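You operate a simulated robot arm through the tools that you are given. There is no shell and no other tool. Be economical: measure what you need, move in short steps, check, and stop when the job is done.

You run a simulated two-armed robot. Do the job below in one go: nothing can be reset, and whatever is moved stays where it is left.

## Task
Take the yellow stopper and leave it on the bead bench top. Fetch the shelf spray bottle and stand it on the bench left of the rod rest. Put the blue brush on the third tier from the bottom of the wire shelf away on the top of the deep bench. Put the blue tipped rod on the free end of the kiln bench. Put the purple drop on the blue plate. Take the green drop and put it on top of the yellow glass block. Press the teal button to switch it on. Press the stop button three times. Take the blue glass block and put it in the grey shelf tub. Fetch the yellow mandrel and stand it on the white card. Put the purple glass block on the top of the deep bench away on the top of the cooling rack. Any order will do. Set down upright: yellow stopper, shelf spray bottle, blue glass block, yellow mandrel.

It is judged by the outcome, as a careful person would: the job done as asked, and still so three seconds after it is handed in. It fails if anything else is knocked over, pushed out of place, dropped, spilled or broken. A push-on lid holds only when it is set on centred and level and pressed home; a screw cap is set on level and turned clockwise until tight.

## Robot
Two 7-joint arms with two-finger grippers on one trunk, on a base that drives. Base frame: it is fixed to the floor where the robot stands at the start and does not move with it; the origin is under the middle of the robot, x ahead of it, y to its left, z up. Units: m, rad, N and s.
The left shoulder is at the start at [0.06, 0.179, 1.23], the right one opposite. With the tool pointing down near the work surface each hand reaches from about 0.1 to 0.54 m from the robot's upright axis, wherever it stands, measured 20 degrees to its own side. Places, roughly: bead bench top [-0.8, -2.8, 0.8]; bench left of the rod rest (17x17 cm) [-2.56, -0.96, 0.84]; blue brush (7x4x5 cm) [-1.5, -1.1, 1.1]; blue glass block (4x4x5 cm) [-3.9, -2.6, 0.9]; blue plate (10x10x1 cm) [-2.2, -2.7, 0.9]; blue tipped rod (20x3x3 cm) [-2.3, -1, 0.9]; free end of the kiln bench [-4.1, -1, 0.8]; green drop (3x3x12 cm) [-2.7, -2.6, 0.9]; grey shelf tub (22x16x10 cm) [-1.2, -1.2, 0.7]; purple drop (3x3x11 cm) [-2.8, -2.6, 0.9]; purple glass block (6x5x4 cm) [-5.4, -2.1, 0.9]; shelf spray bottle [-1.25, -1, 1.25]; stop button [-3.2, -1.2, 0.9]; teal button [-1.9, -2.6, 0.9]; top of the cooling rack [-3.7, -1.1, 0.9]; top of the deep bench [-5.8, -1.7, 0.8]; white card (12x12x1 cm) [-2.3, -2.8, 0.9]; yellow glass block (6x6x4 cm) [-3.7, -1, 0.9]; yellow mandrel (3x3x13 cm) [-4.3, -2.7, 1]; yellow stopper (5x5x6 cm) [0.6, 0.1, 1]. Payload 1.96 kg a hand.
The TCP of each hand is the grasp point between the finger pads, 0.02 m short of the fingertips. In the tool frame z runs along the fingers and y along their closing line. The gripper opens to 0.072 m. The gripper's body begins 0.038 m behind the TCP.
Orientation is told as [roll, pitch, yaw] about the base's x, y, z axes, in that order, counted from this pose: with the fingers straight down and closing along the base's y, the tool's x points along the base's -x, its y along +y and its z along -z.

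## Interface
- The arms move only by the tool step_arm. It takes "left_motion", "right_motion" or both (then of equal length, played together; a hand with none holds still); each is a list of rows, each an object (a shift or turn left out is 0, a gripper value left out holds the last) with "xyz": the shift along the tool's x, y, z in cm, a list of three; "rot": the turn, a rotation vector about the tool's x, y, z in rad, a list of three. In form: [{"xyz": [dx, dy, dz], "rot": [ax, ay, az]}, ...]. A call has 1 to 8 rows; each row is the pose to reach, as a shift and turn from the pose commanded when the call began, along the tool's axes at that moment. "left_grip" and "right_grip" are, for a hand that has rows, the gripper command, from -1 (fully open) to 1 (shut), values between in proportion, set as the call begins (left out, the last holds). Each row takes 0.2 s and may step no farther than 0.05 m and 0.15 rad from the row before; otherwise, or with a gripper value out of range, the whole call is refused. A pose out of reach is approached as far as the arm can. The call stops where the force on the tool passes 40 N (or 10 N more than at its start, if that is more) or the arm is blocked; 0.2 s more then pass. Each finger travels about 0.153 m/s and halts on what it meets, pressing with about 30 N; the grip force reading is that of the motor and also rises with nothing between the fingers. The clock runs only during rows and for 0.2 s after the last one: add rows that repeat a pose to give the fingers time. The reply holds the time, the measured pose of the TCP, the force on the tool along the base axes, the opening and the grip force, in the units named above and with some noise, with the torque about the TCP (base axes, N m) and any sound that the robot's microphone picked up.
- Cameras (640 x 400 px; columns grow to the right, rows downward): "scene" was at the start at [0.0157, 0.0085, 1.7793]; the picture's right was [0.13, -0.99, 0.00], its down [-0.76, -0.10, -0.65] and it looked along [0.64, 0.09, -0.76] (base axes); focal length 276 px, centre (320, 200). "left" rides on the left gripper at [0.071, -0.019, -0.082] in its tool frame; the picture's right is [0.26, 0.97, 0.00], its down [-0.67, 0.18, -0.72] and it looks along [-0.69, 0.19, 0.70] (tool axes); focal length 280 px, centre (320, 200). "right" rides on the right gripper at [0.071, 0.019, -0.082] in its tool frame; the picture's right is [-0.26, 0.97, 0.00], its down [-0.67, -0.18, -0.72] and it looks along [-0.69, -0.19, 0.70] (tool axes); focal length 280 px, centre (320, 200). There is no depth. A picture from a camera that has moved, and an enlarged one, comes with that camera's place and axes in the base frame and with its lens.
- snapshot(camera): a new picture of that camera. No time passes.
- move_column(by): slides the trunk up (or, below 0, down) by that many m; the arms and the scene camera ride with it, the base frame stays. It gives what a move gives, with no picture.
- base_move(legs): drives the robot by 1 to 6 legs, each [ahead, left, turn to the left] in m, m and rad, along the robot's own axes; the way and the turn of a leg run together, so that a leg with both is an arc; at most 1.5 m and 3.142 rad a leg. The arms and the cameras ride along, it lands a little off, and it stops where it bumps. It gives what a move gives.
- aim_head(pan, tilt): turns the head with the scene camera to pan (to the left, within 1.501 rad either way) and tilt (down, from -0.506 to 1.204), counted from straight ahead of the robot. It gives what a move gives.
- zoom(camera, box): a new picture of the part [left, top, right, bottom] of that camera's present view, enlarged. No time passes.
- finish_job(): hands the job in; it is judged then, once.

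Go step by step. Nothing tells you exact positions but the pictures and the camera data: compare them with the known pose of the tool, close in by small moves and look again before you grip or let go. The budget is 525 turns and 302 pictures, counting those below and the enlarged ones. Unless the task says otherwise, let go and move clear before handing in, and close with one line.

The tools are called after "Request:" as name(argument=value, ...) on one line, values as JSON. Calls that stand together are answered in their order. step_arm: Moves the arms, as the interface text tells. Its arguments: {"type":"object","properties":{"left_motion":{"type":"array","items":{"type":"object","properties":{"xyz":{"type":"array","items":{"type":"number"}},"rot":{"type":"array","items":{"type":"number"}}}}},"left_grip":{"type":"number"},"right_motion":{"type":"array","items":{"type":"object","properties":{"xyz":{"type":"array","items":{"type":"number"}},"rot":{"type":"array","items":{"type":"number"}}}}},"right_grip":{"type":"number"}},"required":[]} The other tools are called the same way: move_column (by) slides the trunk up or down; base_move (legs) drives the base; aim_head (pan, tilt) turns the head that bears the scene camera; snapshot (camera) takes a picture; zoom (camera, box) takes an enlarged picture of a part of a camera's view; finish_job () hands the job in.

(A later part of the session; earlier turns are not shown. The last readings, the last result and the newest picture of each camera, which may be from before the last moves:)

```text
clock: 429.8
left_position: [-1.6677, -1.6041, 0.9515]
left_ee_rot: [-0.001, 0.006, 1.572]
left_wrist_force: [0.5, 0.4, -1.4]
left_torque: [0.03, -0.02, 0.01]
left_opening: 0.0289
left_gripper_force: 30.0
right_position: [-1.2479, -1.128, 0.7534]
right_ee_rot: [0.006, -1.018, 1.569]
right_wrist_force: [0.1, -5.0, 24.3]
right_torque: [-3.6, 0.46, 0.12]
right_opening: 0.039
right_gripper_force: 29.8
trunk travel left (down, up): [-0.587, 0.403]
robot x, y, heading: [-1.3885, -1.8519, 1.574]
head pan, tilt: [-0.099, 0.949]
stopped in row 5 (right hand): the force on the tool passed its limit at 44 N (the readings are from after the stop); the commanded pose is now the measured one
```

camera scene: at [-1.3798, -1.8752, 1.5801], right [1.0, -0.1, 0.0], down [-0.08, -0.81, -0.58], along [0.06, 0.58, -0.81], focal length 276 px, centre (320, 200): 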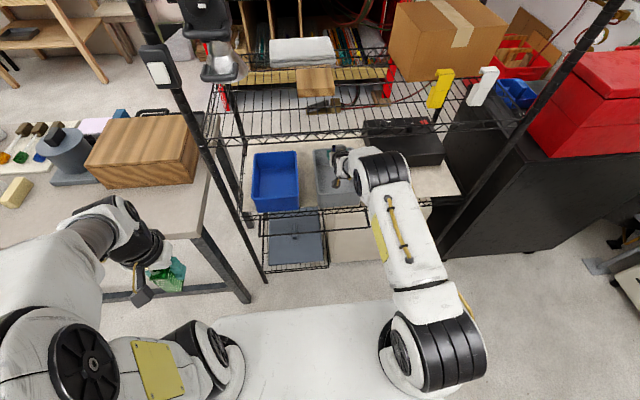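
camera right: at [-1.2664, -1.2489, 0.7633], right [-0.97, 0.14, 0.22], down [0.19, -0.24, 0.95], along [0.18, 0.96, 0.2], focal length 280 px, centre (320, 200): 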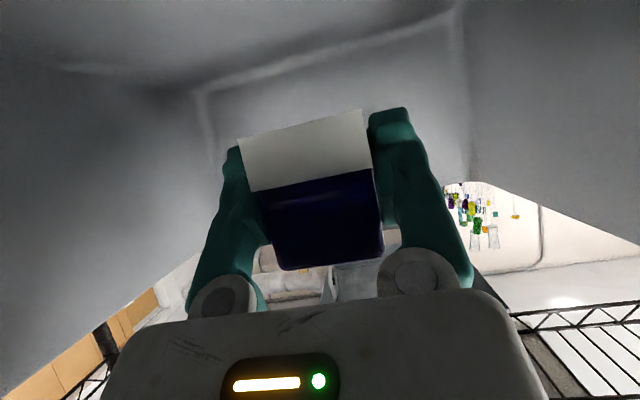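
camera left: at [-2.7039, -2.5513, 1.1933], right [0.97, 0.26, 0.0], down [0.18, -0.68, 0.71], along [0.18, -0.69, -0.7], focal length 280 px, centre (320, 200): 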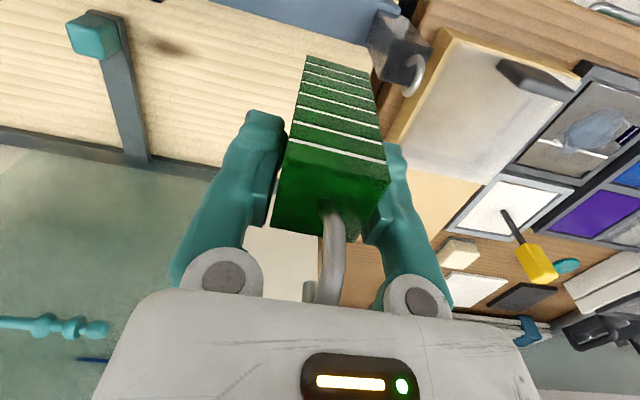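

The wrist camera is what touches; the block itself is within a couple of millimetres of the floor. I'll relieve the pressure and release.

Request:
step_arm(right_motion=[{"xyz": [-0.1, 0, -0.06], "rot": [0, 0.015, 0]}, {"xyz": [-0.1, 0, -0.06], "rot": [0, 0.015, 0]}])

Request:
step_arm(right_motion=[{"xyz": [0, 0, 0]}, {"xyz": [0, 0, 0]}, {"xyz": [0, 0, 0]}], right_grip=-0.5)

Request:
snapshot(camera="right")

```text
clock: 430.4
left_position: [-1.6677, -1.6041, 0.95]
left_ee_rot: [-0.002, 0.008, 1.569]
left_wrist_force: [-0.2, 0.2, -1.6]
left_torque: [-0.01, 0.01, -0.01]
left_opening: 0.0291
left_gripper_force: 30.1
right_position: [-1.2488, -1.1269, 0.7527]
right_ee_rot: [0.004, -0.997, 1.572]
right_wrist_force: [-1.0, 2.3, 13.4]
right_torque: [-2.0, 0.36, -0.16]
right_opening: 0.0389
right_gripper_force: 30.1
trunk travel left (down, up): [-0.587, 0.403]
robot x, y, heading: [-1.3842, -1.8499, 1.569]
head pan, tilt: [-0.099, 0.949]
```

```text
clock: 431.2
left_position: [-1.6672, -1.6038, 0.9515]
left_ee_rot: [-0.001, 0.008, 1.571]
left_wrist_force: [0.7, -0.3, -2.0]
left_torque: [0.05, 0.03, -0.01]
left_opening: 0.0294
left_gripper_force: 29.9
right_position: [-1.2481, -1.1273, 0.752]
right_ee_rot: [0.003, -0.997, 1.573]
right_wrist_force: [-0.8, 1.9, 13.2]
right_torque: [-1.63, 0.25, -0.17]
right_opening: 0.0541
right_gripper_force: 0.1
trunk travel left (down, up): [-0.587, 0.403]
robot x, y, heading: [-1.3857, -1.8534, 1.573]
head pan, tilt: [-0.099, 0.949]
```

```text
96 pictures are left
camera right: at [-1.2667, -1.2347, 0.7366], right [-0.97, 0.14, 0.22], down [0.19, -0.23, 0.95], along [0.18, 0.96, 0.2], focal length 280 px, centre (320, 200)
```

right: 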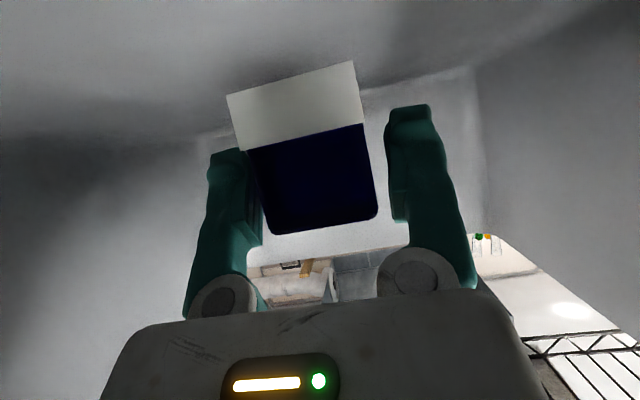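

The block settled upright on its white base. I'll raise the trunk straight up and then back out.

Request:
move_column(by=0.06)

Request:
snapshot(camera="right")

```text
clock: 432.2
left_position: [-1.6677, -1.6036, 1.0109]
left_ee_rot: [-0.002, 0.011, 1.571]
left_wrist_force: [0.4, 0.1, -1.6]
left_torque: [0.02, 0.02, 0.01]
left_opening: 0.029
left_gripper_force: 30.1
right_position: [-1.2481, -1.1273, 0.8098]
right_ee_rot: [0.005, -0.994, 1.573]
right_wrist_force: [0.9, -0.6, -1.3]
right_torque: [0.0, -0.02, 0.0]
right_opening: 0.0538
right_gripper_force: 0.1
trunk travel left (down, up): [-0.647, 0.343]
robot x, y, heading: [-1.3839, -1.851, 1.581]
head pan, tilt: [-0.099, 0.949]
```

```text
95 pictures are left
camera right: at [-1.2664, -1.2341, 0.7954], right [-0.97, 0.14, 0.22], down [0.19, -0.23, 0.95], along [0.18, 0.96, 0.2], focal length 280 px, centre (320, 200)
```

right: 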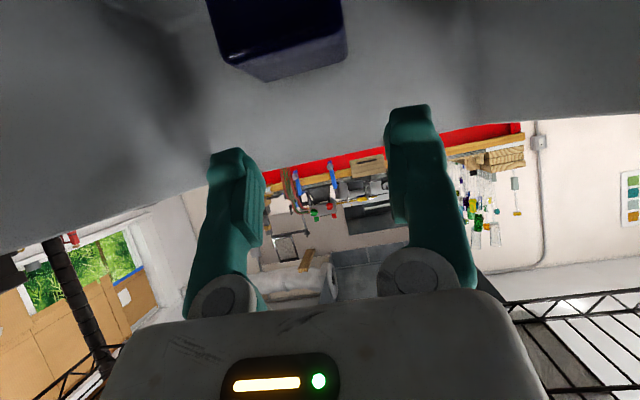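

Request:
move_column(by=0.048)

Request:
base_move(legs=[[-0.28, 0, 0]])

Request:
aim_head(pan=0, tilt=0.7)

Request:
zoom(camera="scene", box=[240, 130, 440, 255])

```text
clock: 433.1
left_position: [-1.6676, -1.603, 1.0596]
left_ee_rot: [-0.001, 0.01, 1.57]
left_wrist_force: [-0.1, -0.3, -1.4]
left_torque: [0.03, 0.0, 0.01]
left_opening: 0.0293
left_gripper_force: 30.0
right_position: [-1.2473, -1.1261, 0.8578]
right_ee_rot: [0.003, -0.994, 1.57]
right_wrist_force: [0.4, -1.3, -0.4]
right_torque: [0.03, 0.0, -0.02]
right_opening: 0.0541
right_gripper_force: 0.0
trunk travel left (down, up): [-0.695, 0.295]
robot x, y, heading: [-1.388, -1.8508, 1.573]
head pan, tilt: [-0.099, 0.949]
```

```text
clock: 435.0
left_position: [-1.6679, -1.8801, 1.0593]
left_ee_rot: [-0.002, 0.009, 1.573]
left_wrist_force: [-1.0, 0.6, -1.3]
left_torque: [0.03, -0.03, -0.02]
left_opening: 0.0289
left_gripper_force: 29.2
right_position: [-1.2483, -1.4034, 0.8581]
right_ee_rot: [0.004, -0.996, 1.572]
right_wrist_force: [-0.2, 0.1, 1.0]
right_torque: [0.01, 0.02, -0.01]
right_opening: 0.0539
right_gripper_force: 0.1
trunk travel left (down, up): [-0.695, 0.295]
robot x, y, heading: [-1.3846, -2.129, 1.574]
head pan, tilt: [-0.099, 0.949]
```

```text
clock: 435.8
left_position: [-1.6673, -1.8795, 1.0592]
left_ee_rot: [-0.003, 0.01, 1.572]
left_wrist_force: [-0.4, 0.5, -1.7]
left_torque: [-0.02, -0.03, 0.0]
left_opening: 0.0293
left_gripper_force: 29.6
right_position: [-1.2468, -1.4035, 0.8577]
right_ee_rot: [0.003, -0.994, 1.57]
right_wrist_force: [-0.1, 0.5, 0.2]
right_torque: [0.01, -0.01, 0.0]
right_opening: 0.0539
right_gripper_force: 0.0
trunk travel left (down, up): [-0.695, 0.295]
robot x, y, heading: [-1.3861, -2.1303, 1.576]
head pan, tilt: [0.0, 0.7]
```

```text
3.20 times, centred on (340, 192) of scene
camera zoom: at [-1.3864, -2.1039, 1.6128], right [1.0, 0.0, 0.0], down [0.0, -0.64, -0.76], along [0.0, 0.76, -0.64], focal length 883 px, centre (256, 224)
```

zoom: 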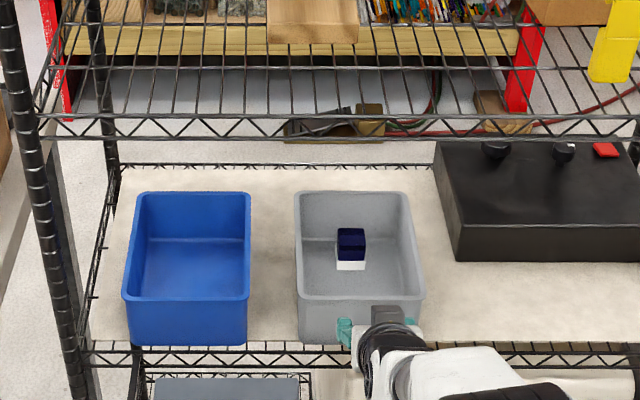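

The blue block stands upright in the grey tub. I'll fold the right arm back, raise the trunk, and drive around the west end to the north side with the green drop.

Request:
step_arm(right_motion=[{"xyz": [2, 0, -3]}, {"xyz": [4, 0, -6]}, {"xyz": [7, 0, -9]}, {"xyz": [10, 0, -12]}, {"xyz": [12, 0, -15]}, {"xyz": [12, 0, -18]}])

Request:
step_arm(right_motion=[{"xyz": [0, 0, 0], "rot": [0, 0.14, 0]}, {"xyz": [0, 0, 0], "rot": [0, 0.28, 0]}, {"xyz": [-2, 0, -2], "rot": [0, 0.42, 0]}, {"xyz": [-4, 0, -4], "rot": [0, 0.56, 0]}, {"xyz": [-6, 0, -6], "rot": [0, 0.7, 0]}, {"xyz": [-8, 0, -8], "rot": [0, 0.84, 0]}, {"xyz": [-8, 0, -8], "rot": [0, 0.99, 0]}])

Request:
move_column(by=0.165)

```text
clock: 437.2
left_position: [-1.6662, -1.8798, 1.0579]
left_ee_rot: [-0.002, 0.009, 1.573]
left_wrist_force: [0.5, 0.0, -2.5]
left_torque: [0.08, -0.02, 0.0]
left_opening: 0.0289
left_gripper_force: 30.5
right_position: [-1.247, -1.6184, 0.8572]
right_ee_rot: [0.005, -0.995, 1.572]
right_wrist_force: [0.1, 0.0, 0.1]
right_torque: [0.0, 0.01, -0.01]
right_opening: 0.0538
right_gripper_force: 0.0
trunk travel left (down, up): [-0.695, 0.295]
robot x, y, heading: [-1.3833, -2.1304, 1.571]
head pan, tilt: [0.0, 0.7]
```

```text
clock: 438.8
left_position: [-1.6663, -1.8776, 1.0586]
left_ee_rot: [-0.001, 0.011, 1.573]
left_wrist_force: [0.4, 0.6, -2.2]
left_torque: [0.0, 0.04, 0.0]
left_opening: 0.0289
left_gripper_force: 30.5
right_position: [-1.2457, -1.6404, 0.964]
right_ee_rot: [0.001, -0.002, 1.576]
right_wrist_force: [0.6, -0.5, 0.8]
right_torque: [-0.04, -0.01, 0.04]
right_opening: 0.0539
right_gripper_force: 0.1
trunk travel left (down, up): [-0.695, 0.295]
robot x, y, heading: [-1.3868, -2.1253, 1.575]
head pan, tilt: [0.0, 0.7]
```

```text
clock: 440.6
left_position: [-1.6661, -1.8796, 1.2233]
left_ee_rot: [0.0, 0.011, 1.572]
left_wrist_force: [0.2, 0.1, -1.6]
left_torque: [0.01, -0.01, 0.0]
left_opening: 0.0287
left_gripper_force: 30.4
right_position: [-1.2462, -1.6414, 1.1287]
right_ee_rot: [0.001, -0.003, 1.576]
right_wrist_force: [-0.3, 1.0, 1.2]
right_torque: [0.01, -0.01, 0.03]
right_opening: 0.0541
right_gripper_force: 0.1
trunk travel left (down, up): [-0.86, 0.13]
robot x, y, heading: [-1.3851, -2.1239, 1.572]
head pan, tilt: [0.0, 0.7]
```

Request:
base_move(legs=[[0.08, 0, 0], [0, 1.1, 0], [0, 1.1, 0], [0, 1.12, 0]])

Request:
aim_head(pan=-0.4, tilt=0.6)

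Request:
snapshot(camera="scene")

```text
clock: 457.4
left_position: [-4.9666, -1.7516, 1.2244]
left_ee_rot: [-0.001, 0.011, 1.56]
left_wrist_force: [0.3, -0.8, -1.7]
left_torque: [0.0, 0.0, 0.01]
left_opening: 0.0289
left_gripper_force: 30.3
right_position: [-4.5434, -1.5187, 1.1288]
right_ee_rot: [0.002, -0.003, 1.563]
right_wrist_force: [0.2, -0.5, -1.2]
right_torque: [0.0, 0.02, -0.02]
right_opening: 0.0539
right_gripper_force: 0.0
trunk travel left (down, up): [-0.86, 0.13]
robot x, y, heading: [-4.6871, -2.0024, 1.563]
head pan, tilt: [0.0, 0.7]
```

```text
clock: 458.3
left_position: [-4.9675, -1.7521, 1.2241]
left_ee_rot: [-0.002, 0.01, 1.559]
left_wrist_force: [-0.4, -0.7, -1.3]
left_torque: [0.03, 0.0, 0.03]
left_opening: 0.0291
left_gripper_force: 30.3
right_position: [-4.5435, -1.5187, 1.129]
right_ee_rot: [0.001, -0.002, 1.562]
right_wrist_force: [0.1, 0.0, -0.1]
right_torque: [0.01, 0.01, 0.0]
right_opening: 0.0539
right_gripper_force: 0.0
trunk travel left (down, up): [-0.86, 0.13]
robot x, y, heading: [-4.6888, -2.0045, 1.565]
head pan, tilt: [-0.4, 0.6]
```

```text
93 pictures are left
camera scene: at [-4.6555, -1.9837, 1.7865], right [0.92, -0.4, 0.0], down [-0.22, -0.52, -0.82], along [0.33, 0.76, -0.57], focal length 276 px, centre (320, 200)
```

scene: 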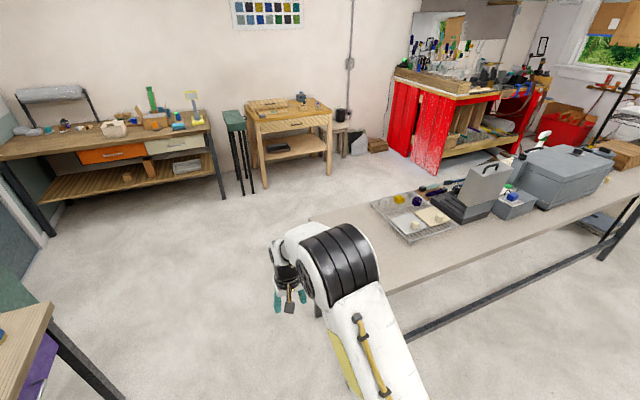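

Request:
base_move(legs=[[0.9, 0.08, 0], [0.72, 0, 0], [0, 0, 1.57], [0, 0, 1.57]])

Request:
base_move(legs=[[0, 0.85, 0]])

Request:
aim_head(pan=0, tilt=0.75)

Request:
snapshot(camera="scene")

```text
clock: 474.1
left_position: [-4.493, -0.6445, 1.2232]
left_ee_rot: [0.0, 0.012, -1.641]
left_wrist_force: [0.2, -0.2, -1.9]
left_torque: [-0.01, -0.01, -0.01]
left_opening: 0.029
left_gripper_force: 30.0
right_position: [-4.9302, -0.8534, 1.13]
right_ee_rot: [0.001, -0.003, -1.638]
right_wrist_force: [0.3, -0.1, -0.3]
right_torque: [0.01, 0.03, 0.02]
right_opening: 0.0539
right_gripper_force: 0.0
trunk travel left (down, up): [-0.86, 0.13]
robot x, y, heading: [-4.7573, -0.374, -1.637]
head pan, tilt: [-0.4, 0.6]
```

```text
clock: 478.6
left_position: [-3.6581, -0.7093, 1.2241]
left_ee_rot: [-0.002, 0.012, -1.654]
left_wrist_force: [0.2, 0.2, -0.7]
left_torque: [0.01, 0.0, -0.01]
left_opening: 0.0288
left_gripper_force: 29.9
right_position: [-4.0978, -0.912, 1.1294]
right_ee_rot: [0.003, -0.005, -1.651]
right_wrist_force: [0.2, -0.4, -0.3]
right_torque: [0.03, 0.01, -0.01]
right_opening: 0.0538
right_gripper_force: 0.1
trunk travel left (down, up): [-0.86, 0.13]
robot x, y, heading: [-3.9201, -0.4344, -1.652]
head pan, tilt: [-0.4, 0.6]
```

```text
clock: 479.4
left_position: [-3.6585, -0.7088, 1.2243]
left_ee_rot: [-0.002, 0.011, -1.652]
left_wrist_force: [-0.1, -0.2, -1.5]
left_torque: [-0.07, 0.0, -0.02]
left_opening: 0.029
left_gripper_force: 30.2
right_position: [-4.0982, -0.9113, 1.1292]
right_ee_rot: [0.001, -0.005, -1.651]
right_wrist_force: [0.0, 0.0, -0.1]
right_torque: [0.0, 0.0, 0.02]
right_opening: 0.054
right_gripper_force: 0.0
trunk travel left (down, up): [-0.86, 0.13]
robot x, y, heading: [-3.9208, -0.4391, -1.656]
head pan, tilt: [0.0, 0.75]
```

```text
92 pictures are left
camera scene: at [-3.9209, -0.4637, 1.7736], right [-1.0, 0.08, 0.0], down [0.06, 0.68, -0.73], along [-0.06, -0.73, -0.68], focal length 276 px, centre (320, 200)
```

scene: 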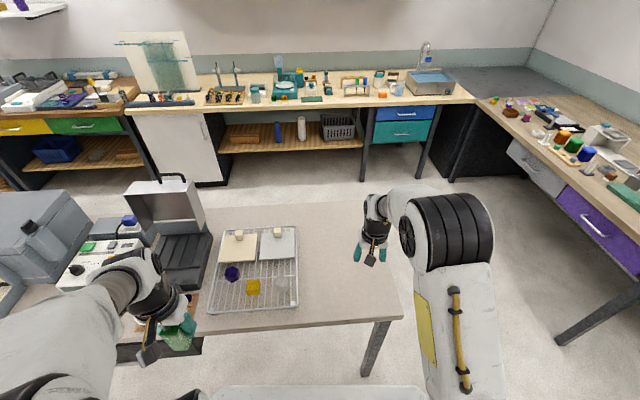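

Request:
base_move(legs=[[0, -0.05, 0.085]])

Request:
zoom(camera="scene", box=[180, 200, 380, 330])

Request:
snapshot(camera="left")

```text
clock: 480.4
left_position: [-3.6799, -0.6846, 1.2224]
left_ee_rot: [-0.008, 0.012, -1.568]
left_wrist_force: [0.8, -1.2, -2.0]
left_torque: [-0.02, 0.06, -0.01]
left_opening: 0.0291
left_gripper_force: 29.5
right_position: [-4.1013, -0.9237, 1.1305]
right_ee_rot: [0.0, -0.003, -1.567]
right_wrist_force: [0.9, -0.5, 0.5]
right_torque: [-0.05, 0.02, 0.01]
right_opening: 0.054
right_gripper_force: 0.1
trunk travel left (down, up): [-0.86, 0.13]
robot x, y, heading: [-3.9704, -0.4357, -1.568]
head pan, tilt: [0.0, 0.75]
```

```text
3.08 times, centred on (280, 265) of scene
camera zoom: at [-3.9605, -0.462, 1.7736], right [-1.0, 0.0, 0.0], down [-0.01, 0.68, -0.73], along [0.0, -0.73, -0.68], focal length 849 px, centre (443, 0)
```

zoom: 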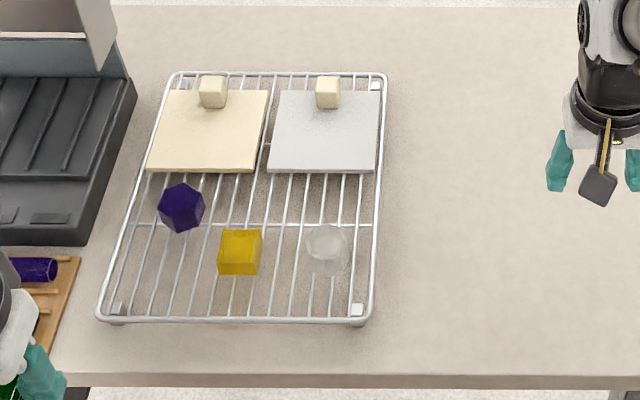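

```text
90 pictures are left
camera left: at [-3.6992, -0.6154, 1.3064], right [0.96, 0.26, 0.0], down [0.19, -0.68, 0.71], along [0.18, -0.68, -0.71], focal length 280 px, centre (320, 200)
```

left: 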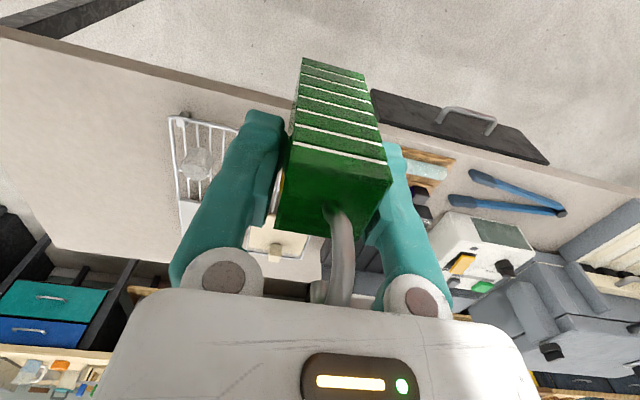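

The yellow block's top is centred near (-3.736, -0.972) at z about 0.92. I'll bring the green drop over it.

Request:
base_move(legs=[[0.1, -0.055, 0]])

Request:
step_arm(left_motion=[{"xyz": [-4, 0, 0]}, {"xyz": [-8, 0, 0]}, {"xyz": [-12, 0, 0]}, {"xyz": [-16, 0, 2]}, {"xyz": [-18.5, 0, 5]}, {"xyz": [-18.5, 0, 9]}])

Request:
snapshot(camera="left")

Request:
zoom(camera="scene", box=[180, 200, 380, 330])

```text
clock: 481.6
left_position: [-3.7394, -0.7853, 1.224]
left_ee_rot: [-0.001, 0.01, -1.572]
left_wrist_force: [-0.1, -0.3, -1.6]
left_torque: [0.0, 0.0, -0.03]
left_opening: 0.0291
left_gripper_force: 29.9
right_position: [-4.1599, -1.0219, 1.1314]
right_ee_rot: [0.0, -0.005, -1.568]
right_wrist_force: [0.0, 0.2, -0.2]
right_torque: [0.01, 0.0, 0.01]
right_opening: 0.0543
right_gripper_force: 0.0
trunk travel left (down, up): [-0.86, 0.13]
robot x, y, heading: [-4.0218, -0.5375, -1.566]
head pan, tilt: [0.0, 0.75]
```

```text
clock: 483.0
left_position: [-3.7386, -0.9714, 1.1329]
left_ee_rot: [-0.002, 0.008, -1.572]
left_wrist_force: [0.6, -0.1, -2.2]
left_torque: [-0.01, 0.01, 0.0]
left_opening: 0.0289
left_gripper_force: 30.3
right_position: [-4.1597, -1.0244, 1.1317]
right_ee_rot: [0.0, -0.005, -1.567]
right_wrist_force: [-0.1, 0.1, -0.3]
right_torque: [0.02, -0.02, 0.03]
right_opening: 0.0539
right_gripper_force: 0.2
trunk travel left (down, up): [-0.86, 0.13]
robot x, y, heading: [-4.0206, -0.5363, -1.57]
head pan, tilt: [0.0, 0.75]
```

```text
89 pictures are left
camera left: at [-3.7574, -0.902, 1.2165], right [0.96, 0.26, 0.0], down [0.18, -0.68, 0.71], along [0.19, -0.68, -0.71], focal length 280 px, centre (320, 200)
```

left: 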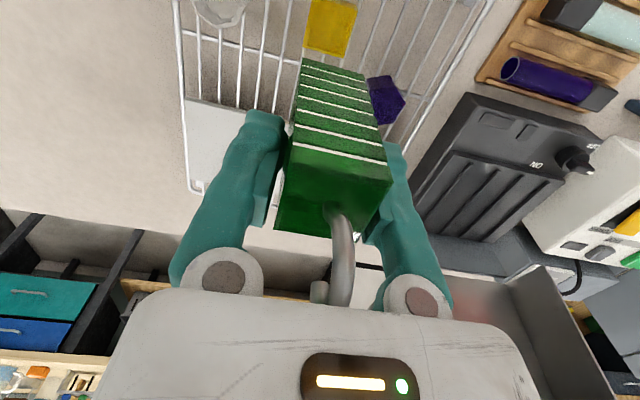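

```text
3.08 times, centred on (280, 265) of scene
camera zoom: at [-4.0218, -0.5632, 1.7736], right [-1.0, 0.0, 0.0], down [0.0, 0.68, -0.73], along [0.0, -0.73, -0.68], focal length 849 px, centre (443, 0)
```

zoom: 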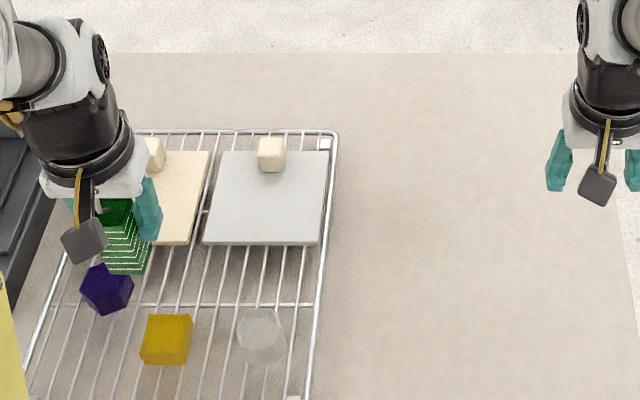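

Request:
step_arm(left_motion=[{"xyz": [0, 0.4, 4]}, {"xyz": [0, 0.4, 8]}, {"xyz": [0, 0.4, 11]}])

Request:
zoom(camera="scene", box=[180, 220, 300, 340])

Request:
snapshot(camera="left")

```text
clock: 483.8
left_position: [-3.7367, -0.969, 1.0222]
left_ee_rot: [-0.002, 0.01, -1.572]
left_wrist_force: [0.4, -0.3, -1.8]
left_torque: [-0.02, 0.01, -0.01]
left_opening: 0.0288
left_gripper_force: 30.1
right_position: [-4.1593, -1.0248, 1.1303]
right_ee_rot: [0.001, -0.003, -1.567]
right_wrist_force: [-0.9, 0.8, 0.3]
right_torque: [-0.03, -0.02, -0.01]
right_opening: 0.0542
right_gripper_force: 0.1
trunk travel left (down, up): [-0.86, 0.13]
robot x, y, heading: [-4.0201, -0.5357, -1.569]
head pan, tilt: [0.0, 0.75]
```

```text
3.33 times, centred on (240, 280) of scene
camera zoom: at [-4.0217, -0.5629, 1.7737], right [-1.0, 0.0, 0.0], down [0.0, 0.68, -0.73], along [0.0, -0.73, -0.68], focal length 920 px, centre (587, -67)
```

zoom: 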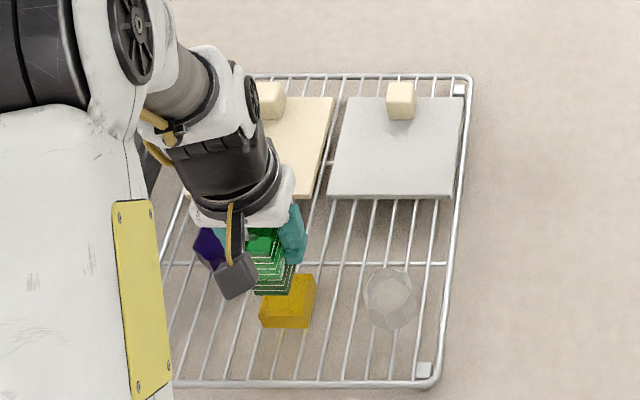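

```text
86 pictures are left
camera left: at [-3.7548, -0.8994, 1.1064], right [0.97, 0.26, 0.0], down [0.18, -0.68, 0.71], along [0.19, -0.68, -0.71], focal length 280 px, centre (320, 200)
```

left: 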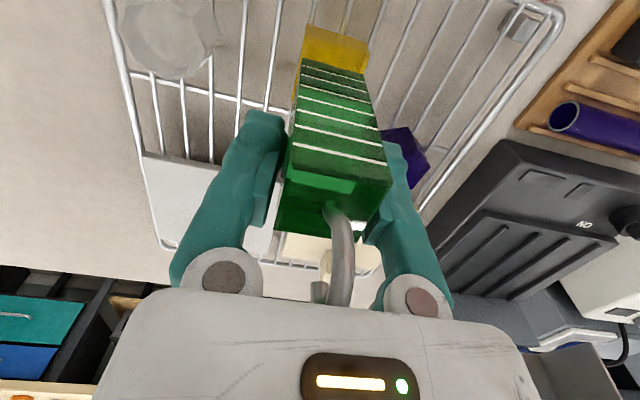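

Request:
step_arm(left_motion=[{"xyz": [-0.3, 0, 1]}, {"xyz": [-0.3, 0, 1.5]}, {"xyz": [-0.3, 0, 1.8]}, {"xyz": [-0.3, 0, 2.1]}, {"xyz": [-0.3, 0, 2.4]}, {"xyz": [-0.3, 0, 2.7]}])

```text
clock: 485.2
left_position: [-3.7361, -0.9709, 0.9956]
left_ee_rot: [-0.002, 0.012, -1.571]
left_wrist_force: [0.6, 0.9, -1.9]
left_torque: [-0.01, -0.01, 0.0]
left_opening: 0.0289
left_gripper_force: 30.2
right_position: [-4.1599, -1.0233, 1.1298]
right_ee_rot: [0.002, -0.005, -1.568]
right_wrist_force: [1.4, 0.3, -0.6]
right_torque: [0.01, 0.04, 0.01]
right_opening: 0.054
right_gripper_force: 0.1
trunk travel left (down, up): [-0.86, 0.13]
robot x, y, heading: [-4.0218, -0.5381, -1.569]
head pan, tilt: [0.0, 0.75]
```

Request:
step_arm(left_motion=[{"xyz": [0, 0, 0.3], "rot": [0, -0.01, 0]}, {"xyz": [0, 0, 0.6], "rot": [0, -0.01, 0]}, {"xyz": [0, 0, 0.9], "rot": [0, -0.01, 0]}, {"xyz": [0, 0, 1.2], "rot": [0, -0.01, 0]}, {"xyz": [0, 0, 1.5], "rot": [0, -0.01, 0]}])

Request:
zoom(camera="scene", box=[180, 220, 300, 340])

```text
clock: 486.4
left_position: [-3.7371, -0.9708, 0.9797]
left_ee_rot: [-0.001, 0.001, -1.571]
left_wrist_force: [-0.2, -0.2, -1.7]
left_torque: [0.0, 0.01, -0.01]
left_opening: 0.0289
left_gripper_force: 29.7
right_position: [-4.161, -1.0232, 1.1293]
right_ee_rot: [0.0, -0.004, -1.569]
right_wrist_force: [0.8, 0.4, 0.3]
right_torque: [0.0, 0.01, -0.02]
right_opening: 0.0539
right_gripper_force: 0.0
trunk travel left (down, up): [-0.86, 0.13]
robot x, y, heading: [-4.0179, -0.5363, -1.569]
head pan, tilt: [0.0, 0.75]
```

```text
3.33 times, centred on (240, 280) of scene
camera zoom: at [-4.0219, -0.5628, 1.7736], right [-1.0, 0.0, 0.0], down [0.0, 0.68, -0.73], along [0.0, -0.73, -0.68], focal length 920 px, centre (587, -67)
```

zoom: 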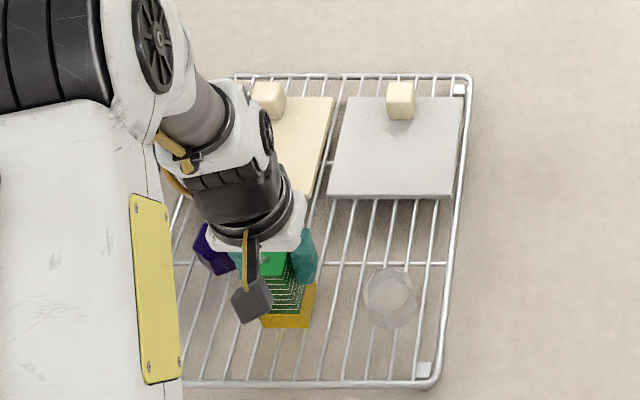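

Request:
step_arm(left_motion=[{"xyz": [-0.6, 0, 0]}, {"xyz": [-0.6, 0, 0.3]}, {"xyz": [-0.6, 0, 0.6]}, {"xyz": [-0.6, 0, 0.9]}])

Request:
zoom(camera="scene", box=[220, 270, 300, 330])

```text
clock: 487.3
left_position: [-3.7384, -0.9769, 0.9752]
left_ee_rot: [0.002, -0.006, -1.572]
left_wrist_force: [-1.2, 6.1, 25.4]
left_torque: [0.79, 0.18, 0.0]
left_opening: 0.0289
left_gripper_force: 29.6
right_position: [-4.1612, -1.0209, 1.1313]
right_ee_rot: [0.003, -0.007, -1.568]
right_wrist_force: [-0.2, -0.5, -0.3]
right_torque: [0.01, -0.02, -0.01]
right_opening: 0.0539
right_gripper_force: 0.0
trunk travel left (down, up): [-0.86, 0.13]
robot x, y, heading: [-4.0205, -0.5356, -1.571]
head pan, tilt: [0.0, 0.75]
stopped in row 4 (left hand): the force on the tool passed its limit at 44 N (the readings are from after the stop); the commanded pose is now the measured one
```

```text
6.67 times, centred on (260, 300) of scene
camera zoom: at [-4.0243, -0.558, 1.7739], right [-1.0, 0.0, 0.0], down [0.0, 0.68, -0.73], along [0.0, -0.73, -0.68], focal length 1840 px, centre (720, -467)
```

zoom: 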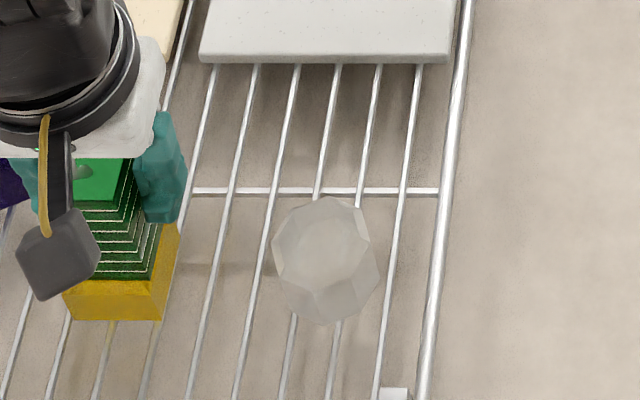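

The green drop is seated on the yellow block. Relieving pressure and opening slightly.

Request:
step_arm(left_motion=[{"xyz": [0, 0, -0.2], "rot": [0, 0.006, 0]}, {"xyz": [0, 0, -0.2], "rot": [0, 0.006, 0]}])

Request:
step_arm(left_motion=[{"xyz": [0, 0, 0]}, {"xyz": [0, 0, 0]}, {"xyz": [0, 0, 0]}], left_grip=-0.25)

Request:
snapshot(camera="left")

```text
clock: 487.9
left_position: [-3.7368, -0.9784, 0.9757]
left_ee_rot: [-0.001, 0.0, -1.571]
left_wrist_force: [-2.5, 3.5, 11.6]
left_torque: [0.29, 0.23, -0.03]
left_opening: 0.0289
left_gripper_force: 30.8
right_position: [-4.1616, -1.0215, 1.1305]
right_ee_rot: [0.003, -0.004, -1.568]
right_wrist_force: [0.0, -0.3, 0.4]
right_torque: [0.01, 0.01, -0.02]
right_opening: 0.054
right_gripper_force: 0.0
trunk travel left (down, up): [-0.86, 0.13]
robot x, y, heading: [-4.0198, -0.5376, -1.569]
head pan, tilt: [0.0, 0.75]
```

```text
clock: 488.7
left_position: [-3.7363, -0.9789, 0.9765]
left_ee_rot: [-0.002, -0.001, -1.57]
left_wrist_force: [-0.3, 1.8, 10.5]
left_torque: [0.06, -0.04, 0.0]
left_opening: 0.0451
left_gripper_force: 0.0
right_position: [-4.1599, -1.0222, 1.1319]
right_ee_rot: [0.005, -0.005, -1.567]
right_wrist_force: [0.6, -0.2, -0.4]
right_torque: [-0.01, 0.0, 0.02]
right_opening: 0.054
right_gripper_force: 0.1
trunk travel left (down, up): [-0.86, 0.13]
robot x, y, heading: [-4.0217, -0.5364, -1.575]
head pan, tilt: [0.0, 0.75]
```

```text
83 pictures are left
camera left: at [-3.7547, -0.9085, 1.0591], right [0.96, 0.26, 0.0], down [0.18, -0.67, 0.72], along [0.19, -0.69, -0.7], focal length 280 px, centre (320, 200)
```

left: 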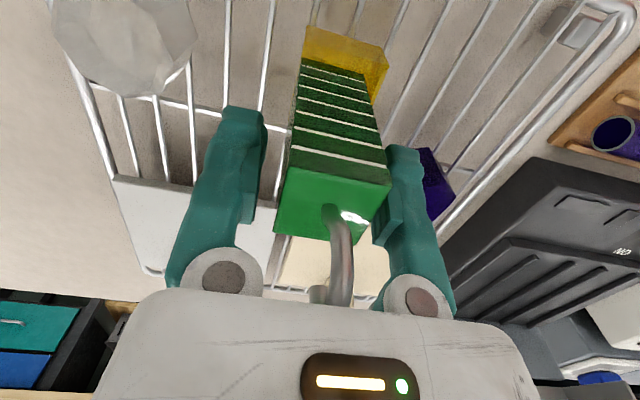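

Request:
step_arm(left_motion=[{"xyz": [0, 0.1, -1]}, {"xyz": [0, 0.1, -3]}, {"xyz": [0, 0.1, -6]}, {"xyz": [0, 0, -10]}, {"xyz": [0, 0, -14]}, {"xyz": [4, 0, -16]}, {"xyz": [8, 0, -17]}])

Request:
snapshot(camera="left")

Request:
zoom(camera="scene", box=[180, 220, 300, 340])

```text
clock: 490.3
left_position: [-3.7373, -0.8963, 1.1447]
left_ee_rot: [-0.001, 0.0, -1.57]
left_wrist_force: [0.2, 1.1, 0.2]
left_torque: [-0.01, 0.01, -0.03]
left_opening: 0.0452
left_gripper_force: 0.0
right_position: [-4.1614, -1.0219, 1.1299]
right_ee_rot: [0.003, -0.008, -1.566]
right_wrist_force: [0.2, 0.1, 0.2]
right_torque: [-0.01, 0.02, 0.0]
right_opening: 0.0538
right_gripper_force: 0.0
trunk travel left (down, up): [-0.86, 0.13]
robot x, y, heading: [-4.0156, -0.5358, -1.569]
head pan, tilt: [0.0, 0.75]
```

```text
82 pictures are left
camera left: at [-3.7564, -0.8268, 1.2282], right [0.96, 0.26, 0.0], down [0.18, -0.67, 0.72], along [0.19, -0.69, -0.7], focal length 280 px, centre (320, 200)
```

left: 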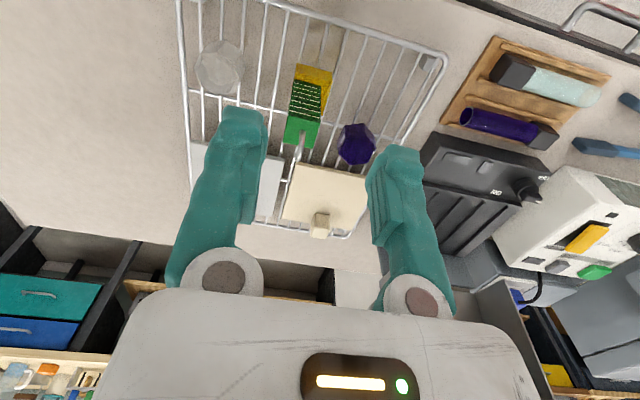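

```text
3.33 times, centred on (240, 280) of scene
camera zoom: at [-4.0225, -0.5596, 1.7736], right [-1.0, 0.0, 0.0], down [0.0, 0.68, -0.73], along [0.0, -0.73, -0.68], focal length 920 px, centre (587, -67)
```

zoom: 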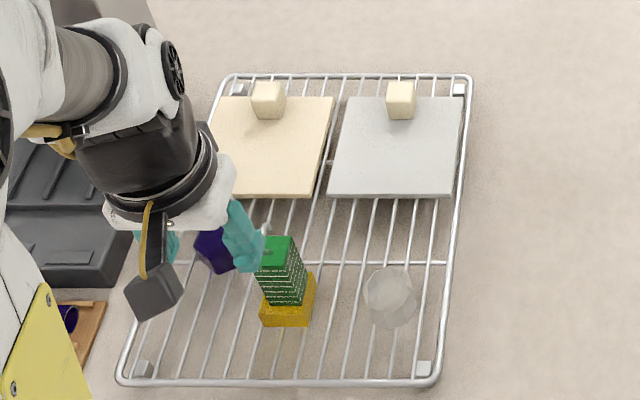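

The green drop stands on the yellow block. Last item: the blue tipped rod, with the left hand. I'll tuck both arms and slide east.

Request:
step_arm(right_motion=[{"xyz": [3, -1.5, -2]}, {"xyz": [6, -3, -4]}, {"xyz": [9, -4.5, -6]}, {"xyz": [12, -6, -8]}, {"xyz": [15, -7, -10]}, {"xyz": [18, -8, -10]}], left_motion=[{"xyz": [2, 0, -2]}, {"xyz": [4, 0, -4]}, {"xyz": [6, 0, -6]}, {"xyz": [6, 0, -6]}, {"xyz": [6, 0, -6]}, {"xyz": [6, 0, -6]}])

Request:
base_move(legs=[[-0.12, 0, 0], [0, 0.75, 0], [0, 0.77, 0]])

Request:
snapshot(camera="scene")

Request:
snapshot(camera="left")

```text
clock: 491.7
left_position: [-3.7362, -0.8389, 1.2068]
left_ee_rot: [0.0, 0.001, -1.57]
left_wrist_force: [0.3, 0.1, 0.1]
left_torque: [0.05, 0.0, -0.02]
left_opening: 0.0449
left_gripper_force: 0.1
right_position: [-4.2439, -0.8425, 1.2286]
right_ee_rot: [0.001, -0.007, -1.567]
right_wrist_force: [0.0, 0.4, -0.1]
right_torque: [0.0, -0.02, -0.03]
right_opening: 0.0539
right_gripper_force: 0.2
trunk travel left (down, up): [-0.86, 0.13]
robot x, y, heading: [-4.0207, -0.5362, -1.564]
head pan, tilt: [0.0, 0.75]
```

```text
clock: 500.3
left_position: [-2.232, -0.7134, 1.208]
left_ee_rot: [0.0, 0.003, -1.572]
left_wrist_force: [0.5, 0.4, 0.1]
left_torque: [0.02, -0.01, 0.01]
left_opening: 0.0448
left_gripper_force: 0.2
right_position: [-2.7399, -0.7178, 1.2285]
right_ee_rot: [0.005, -0.004, -1.566]
right_wrist_force: [0.5, 0.5, 0.2]
right_torque: [0.02, 0.05, -0.01]
right_opening: 0.0539
right_gripper_force: 0.1
trunk travel left (down, up): [-0.86, 0.13]
robot x, y, heading: [-2.5162, -0.4135, -1.565]
head pan, tilt: [0.0, 0.75]
```

```text
80 pictures are left
camera scene: at [-2.5182, -0.4358, 1.7736], right [-1.0, 0.0, 0.0], down [0.0, 0.68, -0.73], along [0.0, -0.73, -0.68], focal length 276 px, centre (320, 200)
```

scene: 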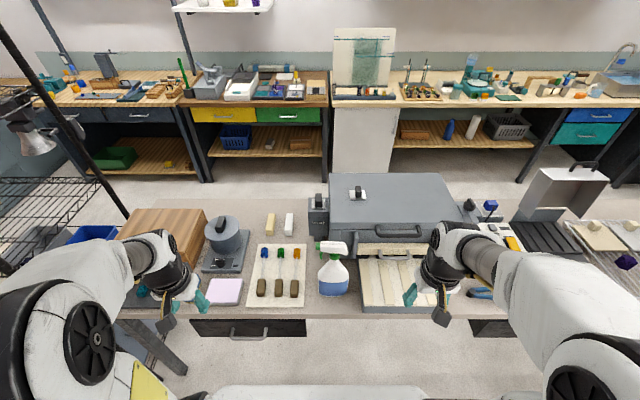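

```text
79 pictures are left
camera left: at [-2.2516, -0.6433, 1.2906], right [0.96, 0.26, 0.0], down [0.18, -0.68, 0.71], along [0.19, -0.69, -0.7], focal length 280 px, centre (320, 200)
```

left: 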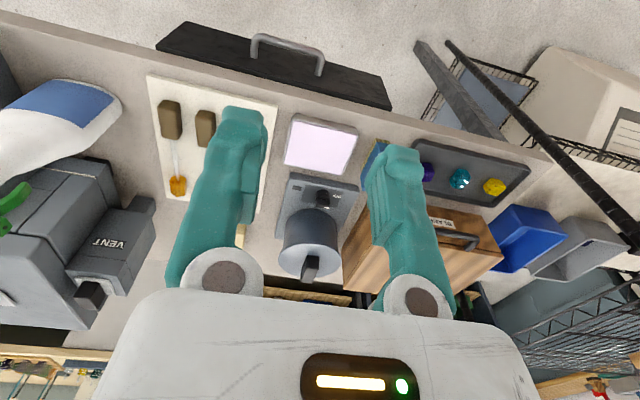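

Request:
base_move(legs=[[0.08, 0, -0.005]])

Request:
step_arm(left_motion=[{"xyz": [-2, -2, 2]}, {"xyz": [-5, -4, 4]}, {"xyz": [-8, -6, 7]}, {"xyz": [-11, -6.3, 10]}, {"xyz": [-14, -6.3, 13]}, {"xyz": [-14, -6.3, 17]}, {"xyz": [-14, -6.3, 21]}])

Request:
snapshot(camera="left")

Request:
snapshot(camera="scene")

```text
clock: 501.4
left_position: [-2.2325, -0.7926, 1.2074]
left_ee_rot: [0.0, 0.0, -1.575]
left_wrist_force: [0.5, 0.2, 0.0]
left_torque: [-0.02, -0.02, 0.01]
left_opening: 0.0451
left_gripper_force: 0.1
right_position: [-2.7404, -0.7959, 1.2287]
right_ee_rot: [0.003, -0.007, -1.574]
right_wrist_force: [0.3, 0.2, -0.7]
right_torque: [-0.02, 0.01, -0.01]
right_opening: 0.0541
right_gripper_force: 0.2
trunk travel left (down, up): [-0.86, 0.13]
robot x, y, heading: [-2.5151, -0.4907, -1.572]
head pan, tilt: [0.0, 0.75]
```

```text
clock: 503.0
left_position: [-2.2959, -0.9356, 0.9966]
left_ee_rot: [0.001, 0.001, -1.574]
left_wrist_force: [0.3, -0.6, -0.1]
left_torque: [0.0, -0.04, 0.03]
left_opening: 0.045
left_gripper_force: 0.0
right_position: [-2.7398, -0.797, 1.2284]
right_ee_rot: [0.001, -0.003, -1.574]
right_wrist_force: [0.0, -0.5, 0.0]
right_torque: [0.03, 0.0, -0.03]
right_opening: 0.0538
right_gripper_force: 0.1
trunk travel left (down, up): [-0.86, 0.13]
robot x, y, heading: [-2.5151, -0.4927, -1.571]
head pan, tilt: [0.0, 0.75]
```

```text
78 pictures are left
camera left: at [-2.3145, -0.8642, 1.0804], right [0.97, 0.26, 0.0], down [0.18, -0.68, 0.71], along [0.18, -0.69, -0.7], focal length 280 px, centre (320, 200)
```

left: 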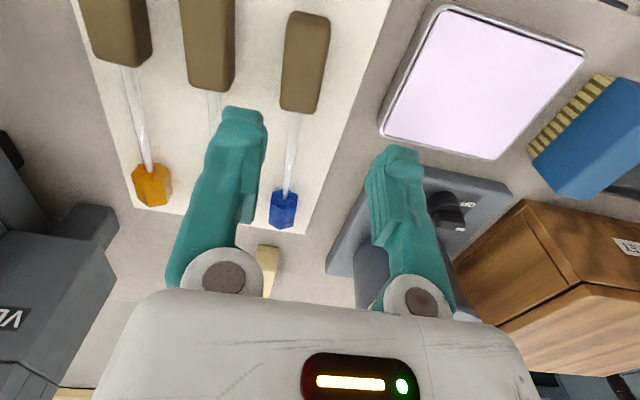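

```text
77 pictures are left
camera scene: at [-2.517, -0.5175, 1.7737], right [-1.0, 0.0, 0.0], down [0.0, 0.68, -0.73], along [0.0, -0.73, -0.68], focal length 276 px, centre (320, 200)
```

scene: 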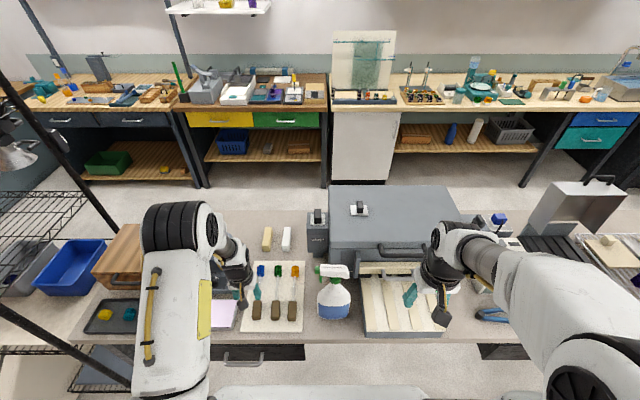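

Request:
step_arm(left_motion=[{"xyz": [0, -0.5, 3]}, {"xyz": [0, -0.5, 6]}, {"xyz": [0, -0.5, 7.5]}])

Request:
snapshot(camera="left")

```text
clock: 503.8
left_position: [-2.3022, -0.9335, 0.9208]
left_ee_rot: [0.0, 0.002, -1.576]
left_wrist_force: [-0.4, 0.2, 0.7]
left_torque: [-0.01, 0.0, 0.04]
left_opening: 0.0449
left_gripper_force: 0.0
right_position: [-2.7408, -0.797, 1.2297]
right_ee_rot: [0.002, -0.006, -1.572]
right_wrist_force: [-0.5, 0.4, 0.9]
right_torque: [0.02, -0.02, 0.0]
right_opening: 0.0537
right_gripper_force: 0.1
trunk travel left (down, up): [-0.86, 0.13]
robot x, y, heading: [-2.5148, -0.491, -1.573]
head pan, tilt: [0.0, 0.75]
```

```text
76 pictures are left
camera left: at [-2.3205, -0.8636, 1.0051], right [0.97, 0.26, 0.0], down [0.18, -0.68, 0.71], along [0.18, -0.69, -0.7], focal length 280 px, centre (320, 200)
```

left: 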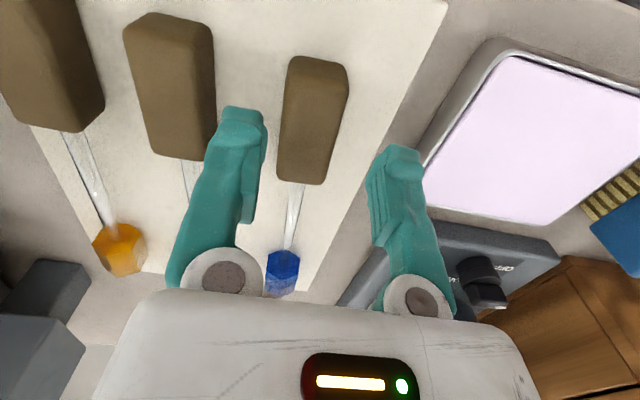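

Request:
step_arm(left_motion=[{"xyz": [-0.3, -0.3, 2]}, {"xyz": [-0.3, -0.3, 4]}, {"xyz": [-0.3, -0.3, 4.9]}, {"xyz": [-0.3, -0.3, 4.9]}])

Request:
snapshot(camera="left")

```text
clock: 504.5
left_position: [-2.306, -0.9351, 0.8812]
left_ee_rot: [0.001, 0.002, -1.574]
left_wrist_force: [-2.6, 8.7, 19.5]
left_torque: [0.14, -0.17, 0.0]
left_opening: 0.0448
left_gripper_force: 0.1
right_position: [-2.7401, -0.7968, 1.2291]
right_ee_rot: [0.005, -0.005, -1.569]
right_wrist_force: [-0.2, 0.2, -1.1]
right_torque: [0.01, -0.01, -0.02]
right_opening: 0.0539
right_gripper_force: 0.1
trunk travel left (down, up): [-0.86, 0.13]
robot x, y, heading: [-2.5172, -0.4945, -1.573]
head pan, tilt: [0.0, 0.75]
stopped in row 3 (left hand): the force on the tool passed its limit at 47 N (the readings are from after the stop); the commanded pose is now the measured one
```

```text
75 pictures are left
camera left: at [-2.3244, -0.8658, 0.9653], right [0.97, 0.26, 0.0], down [0.18, -0.68, 0.71], along [0.18, -0.69, -0.7], focal length 280 px, centre (320, 200)
```

left: 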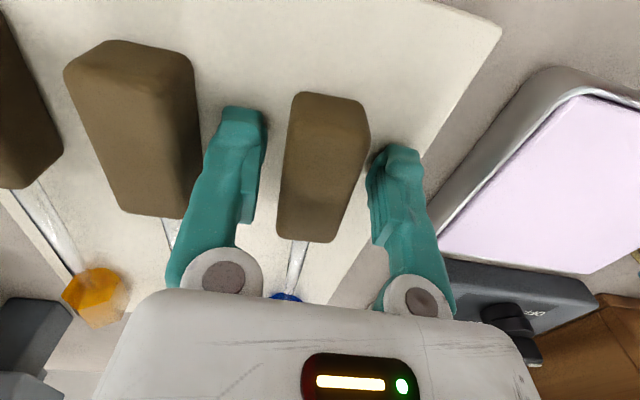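

The fingertips touched the board, so its top is at z about 0.861. I'll rise 4 mm and close on the handle.

Request:
step_arm(left_motion=[{"xyz": [0, 0, -0.4]}, {"xyz": [0, 0, -0.4]}])

Request:
step_arm(left_motion=[{"xyz": [0, 0, 0]}, {"xyz": [0, 0, 0]}, {"xyz": [0, 0, 0]}], left_grip=1)

Request:
step_arm(left_motion=[{"xyz": [0, 0, -1]}, {"xyz": [0, 0, -3]}, {"xyz": [0, 0, -6]}, {"xyz": [0, 0, -10]}])

Request:
snapshot(camera="left")

Request:
zoom(camera="scene", box=[180, 220, 380, 345])

```text
clock: 505.1
left_position: [-2.3049, -0.937, 0.8858]
left_ee_rot: [0.001, 0.003, -1.574]
left_wrist_force: [-0.7, -0.5, -0.1]
left_torque: [0.0, -0.02, 0.01]
left_opening: 0.0451
left_gripper_force: 0.0
right_position: [-2.7394, -0.7973, 1.2292]
right_ee_rot: [0.004, -0.006, -1.57]
right_wrist_force: [0.1, 0.2, 0.9]
right_torque: [0.03, 0.04, -0.02]
right_opening: 0.054
right_gripper_force: 0.1
trunk travel left (down, up): [-0.86, 0.13]
robot x, y, heading: [-2.5154, -0.4931, -1.573]
head pan, tilt: [0.0, 0.75]
```

```text
clock: 505.9
left_position: [-2.3062, -0.9373, 0.8852]
left_ee_rot: [-0.001, 0.003, -1.573]
left_wrist_force: [0.1, 0.6, 0.0]
left_torque: [-0.02, -0.01, 0.02]
left_opening: 0.0272
left_gripper_force: 29.6
right_position: [-2.7406, -0.7988, 1.2288]
right_ee_rot: [0.002, -0.004, -1.569]
right_wrist_force: [0.9, 0.9, -0.2]
right_torque: [0.0, 0.01, 0.0]
right_opening: 0.0538
right_gripper_force: 0.0
trunk travel left (down, up): [-0.86, 0.13]
robot x, y, heading: [-2.5191, -0.493, -1.569]
head pan, tilt: [0.0, 0.75]
```

```text
clock: 506.9
left_position: [-2.3043, -0.9368, 0.9857]
left_ee_rot: [0.0, 0.001, -1.574]
left_wrist_force: [-0.1, 0.2, -0.6]
left_torque: [0.08, -0.01, 0.01]
left_opening: 0.0269
left_gripper_force: 30.3
right_position: [-2.7409, -0.7967, 1.2295]
right_ee_rot: [0.003, -0.004, -1.569]
right_wrist_force: [-0.7, 0.4, 0.1]
right_torque: [-0.05, 0.03, -0.02]
right_opening: 0.054
right_gripper_force: 0.0
trunk travel left (down, up): [-0.86, 0.13]
robot x, y, heading: [-2.5164, -0.4884, -1.573]
head pan, tilt: [0.0, 0.75]
```

```text
74 pictures are left
camera left: at [-2.3224, -0.8669, 1.0696], right [0.97, 0.26, 0.0], down [0.18, -0.68, 0.71], along [0.18, -0.69, -0.7], focal length 280 px, centre (320, 200)
```

left: 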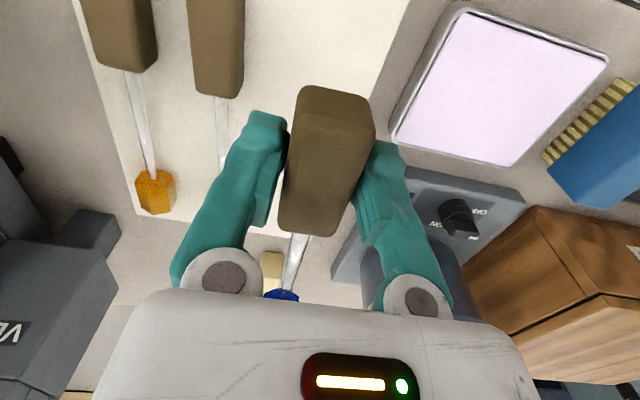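

```text
3.20 times, centred on (280, 282) of scene
camera zoom: at [-2.5177, -0.5155, 1.7736], right [-1.0, 0.0, 0.0], down [0.0, 0.68, -0.73], along [0.0, -0.73, -0.68], focal length 883 px, centre (448, -64)
```

zoom: 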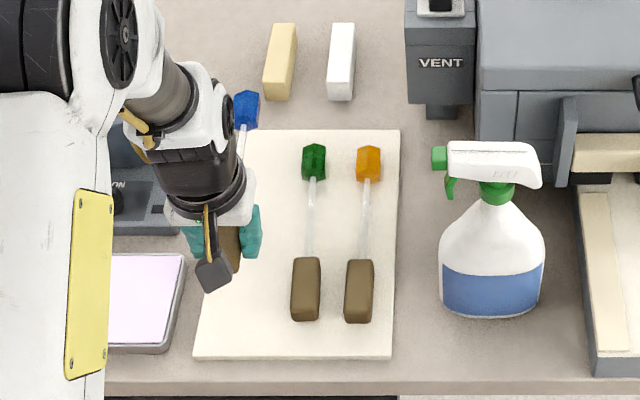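

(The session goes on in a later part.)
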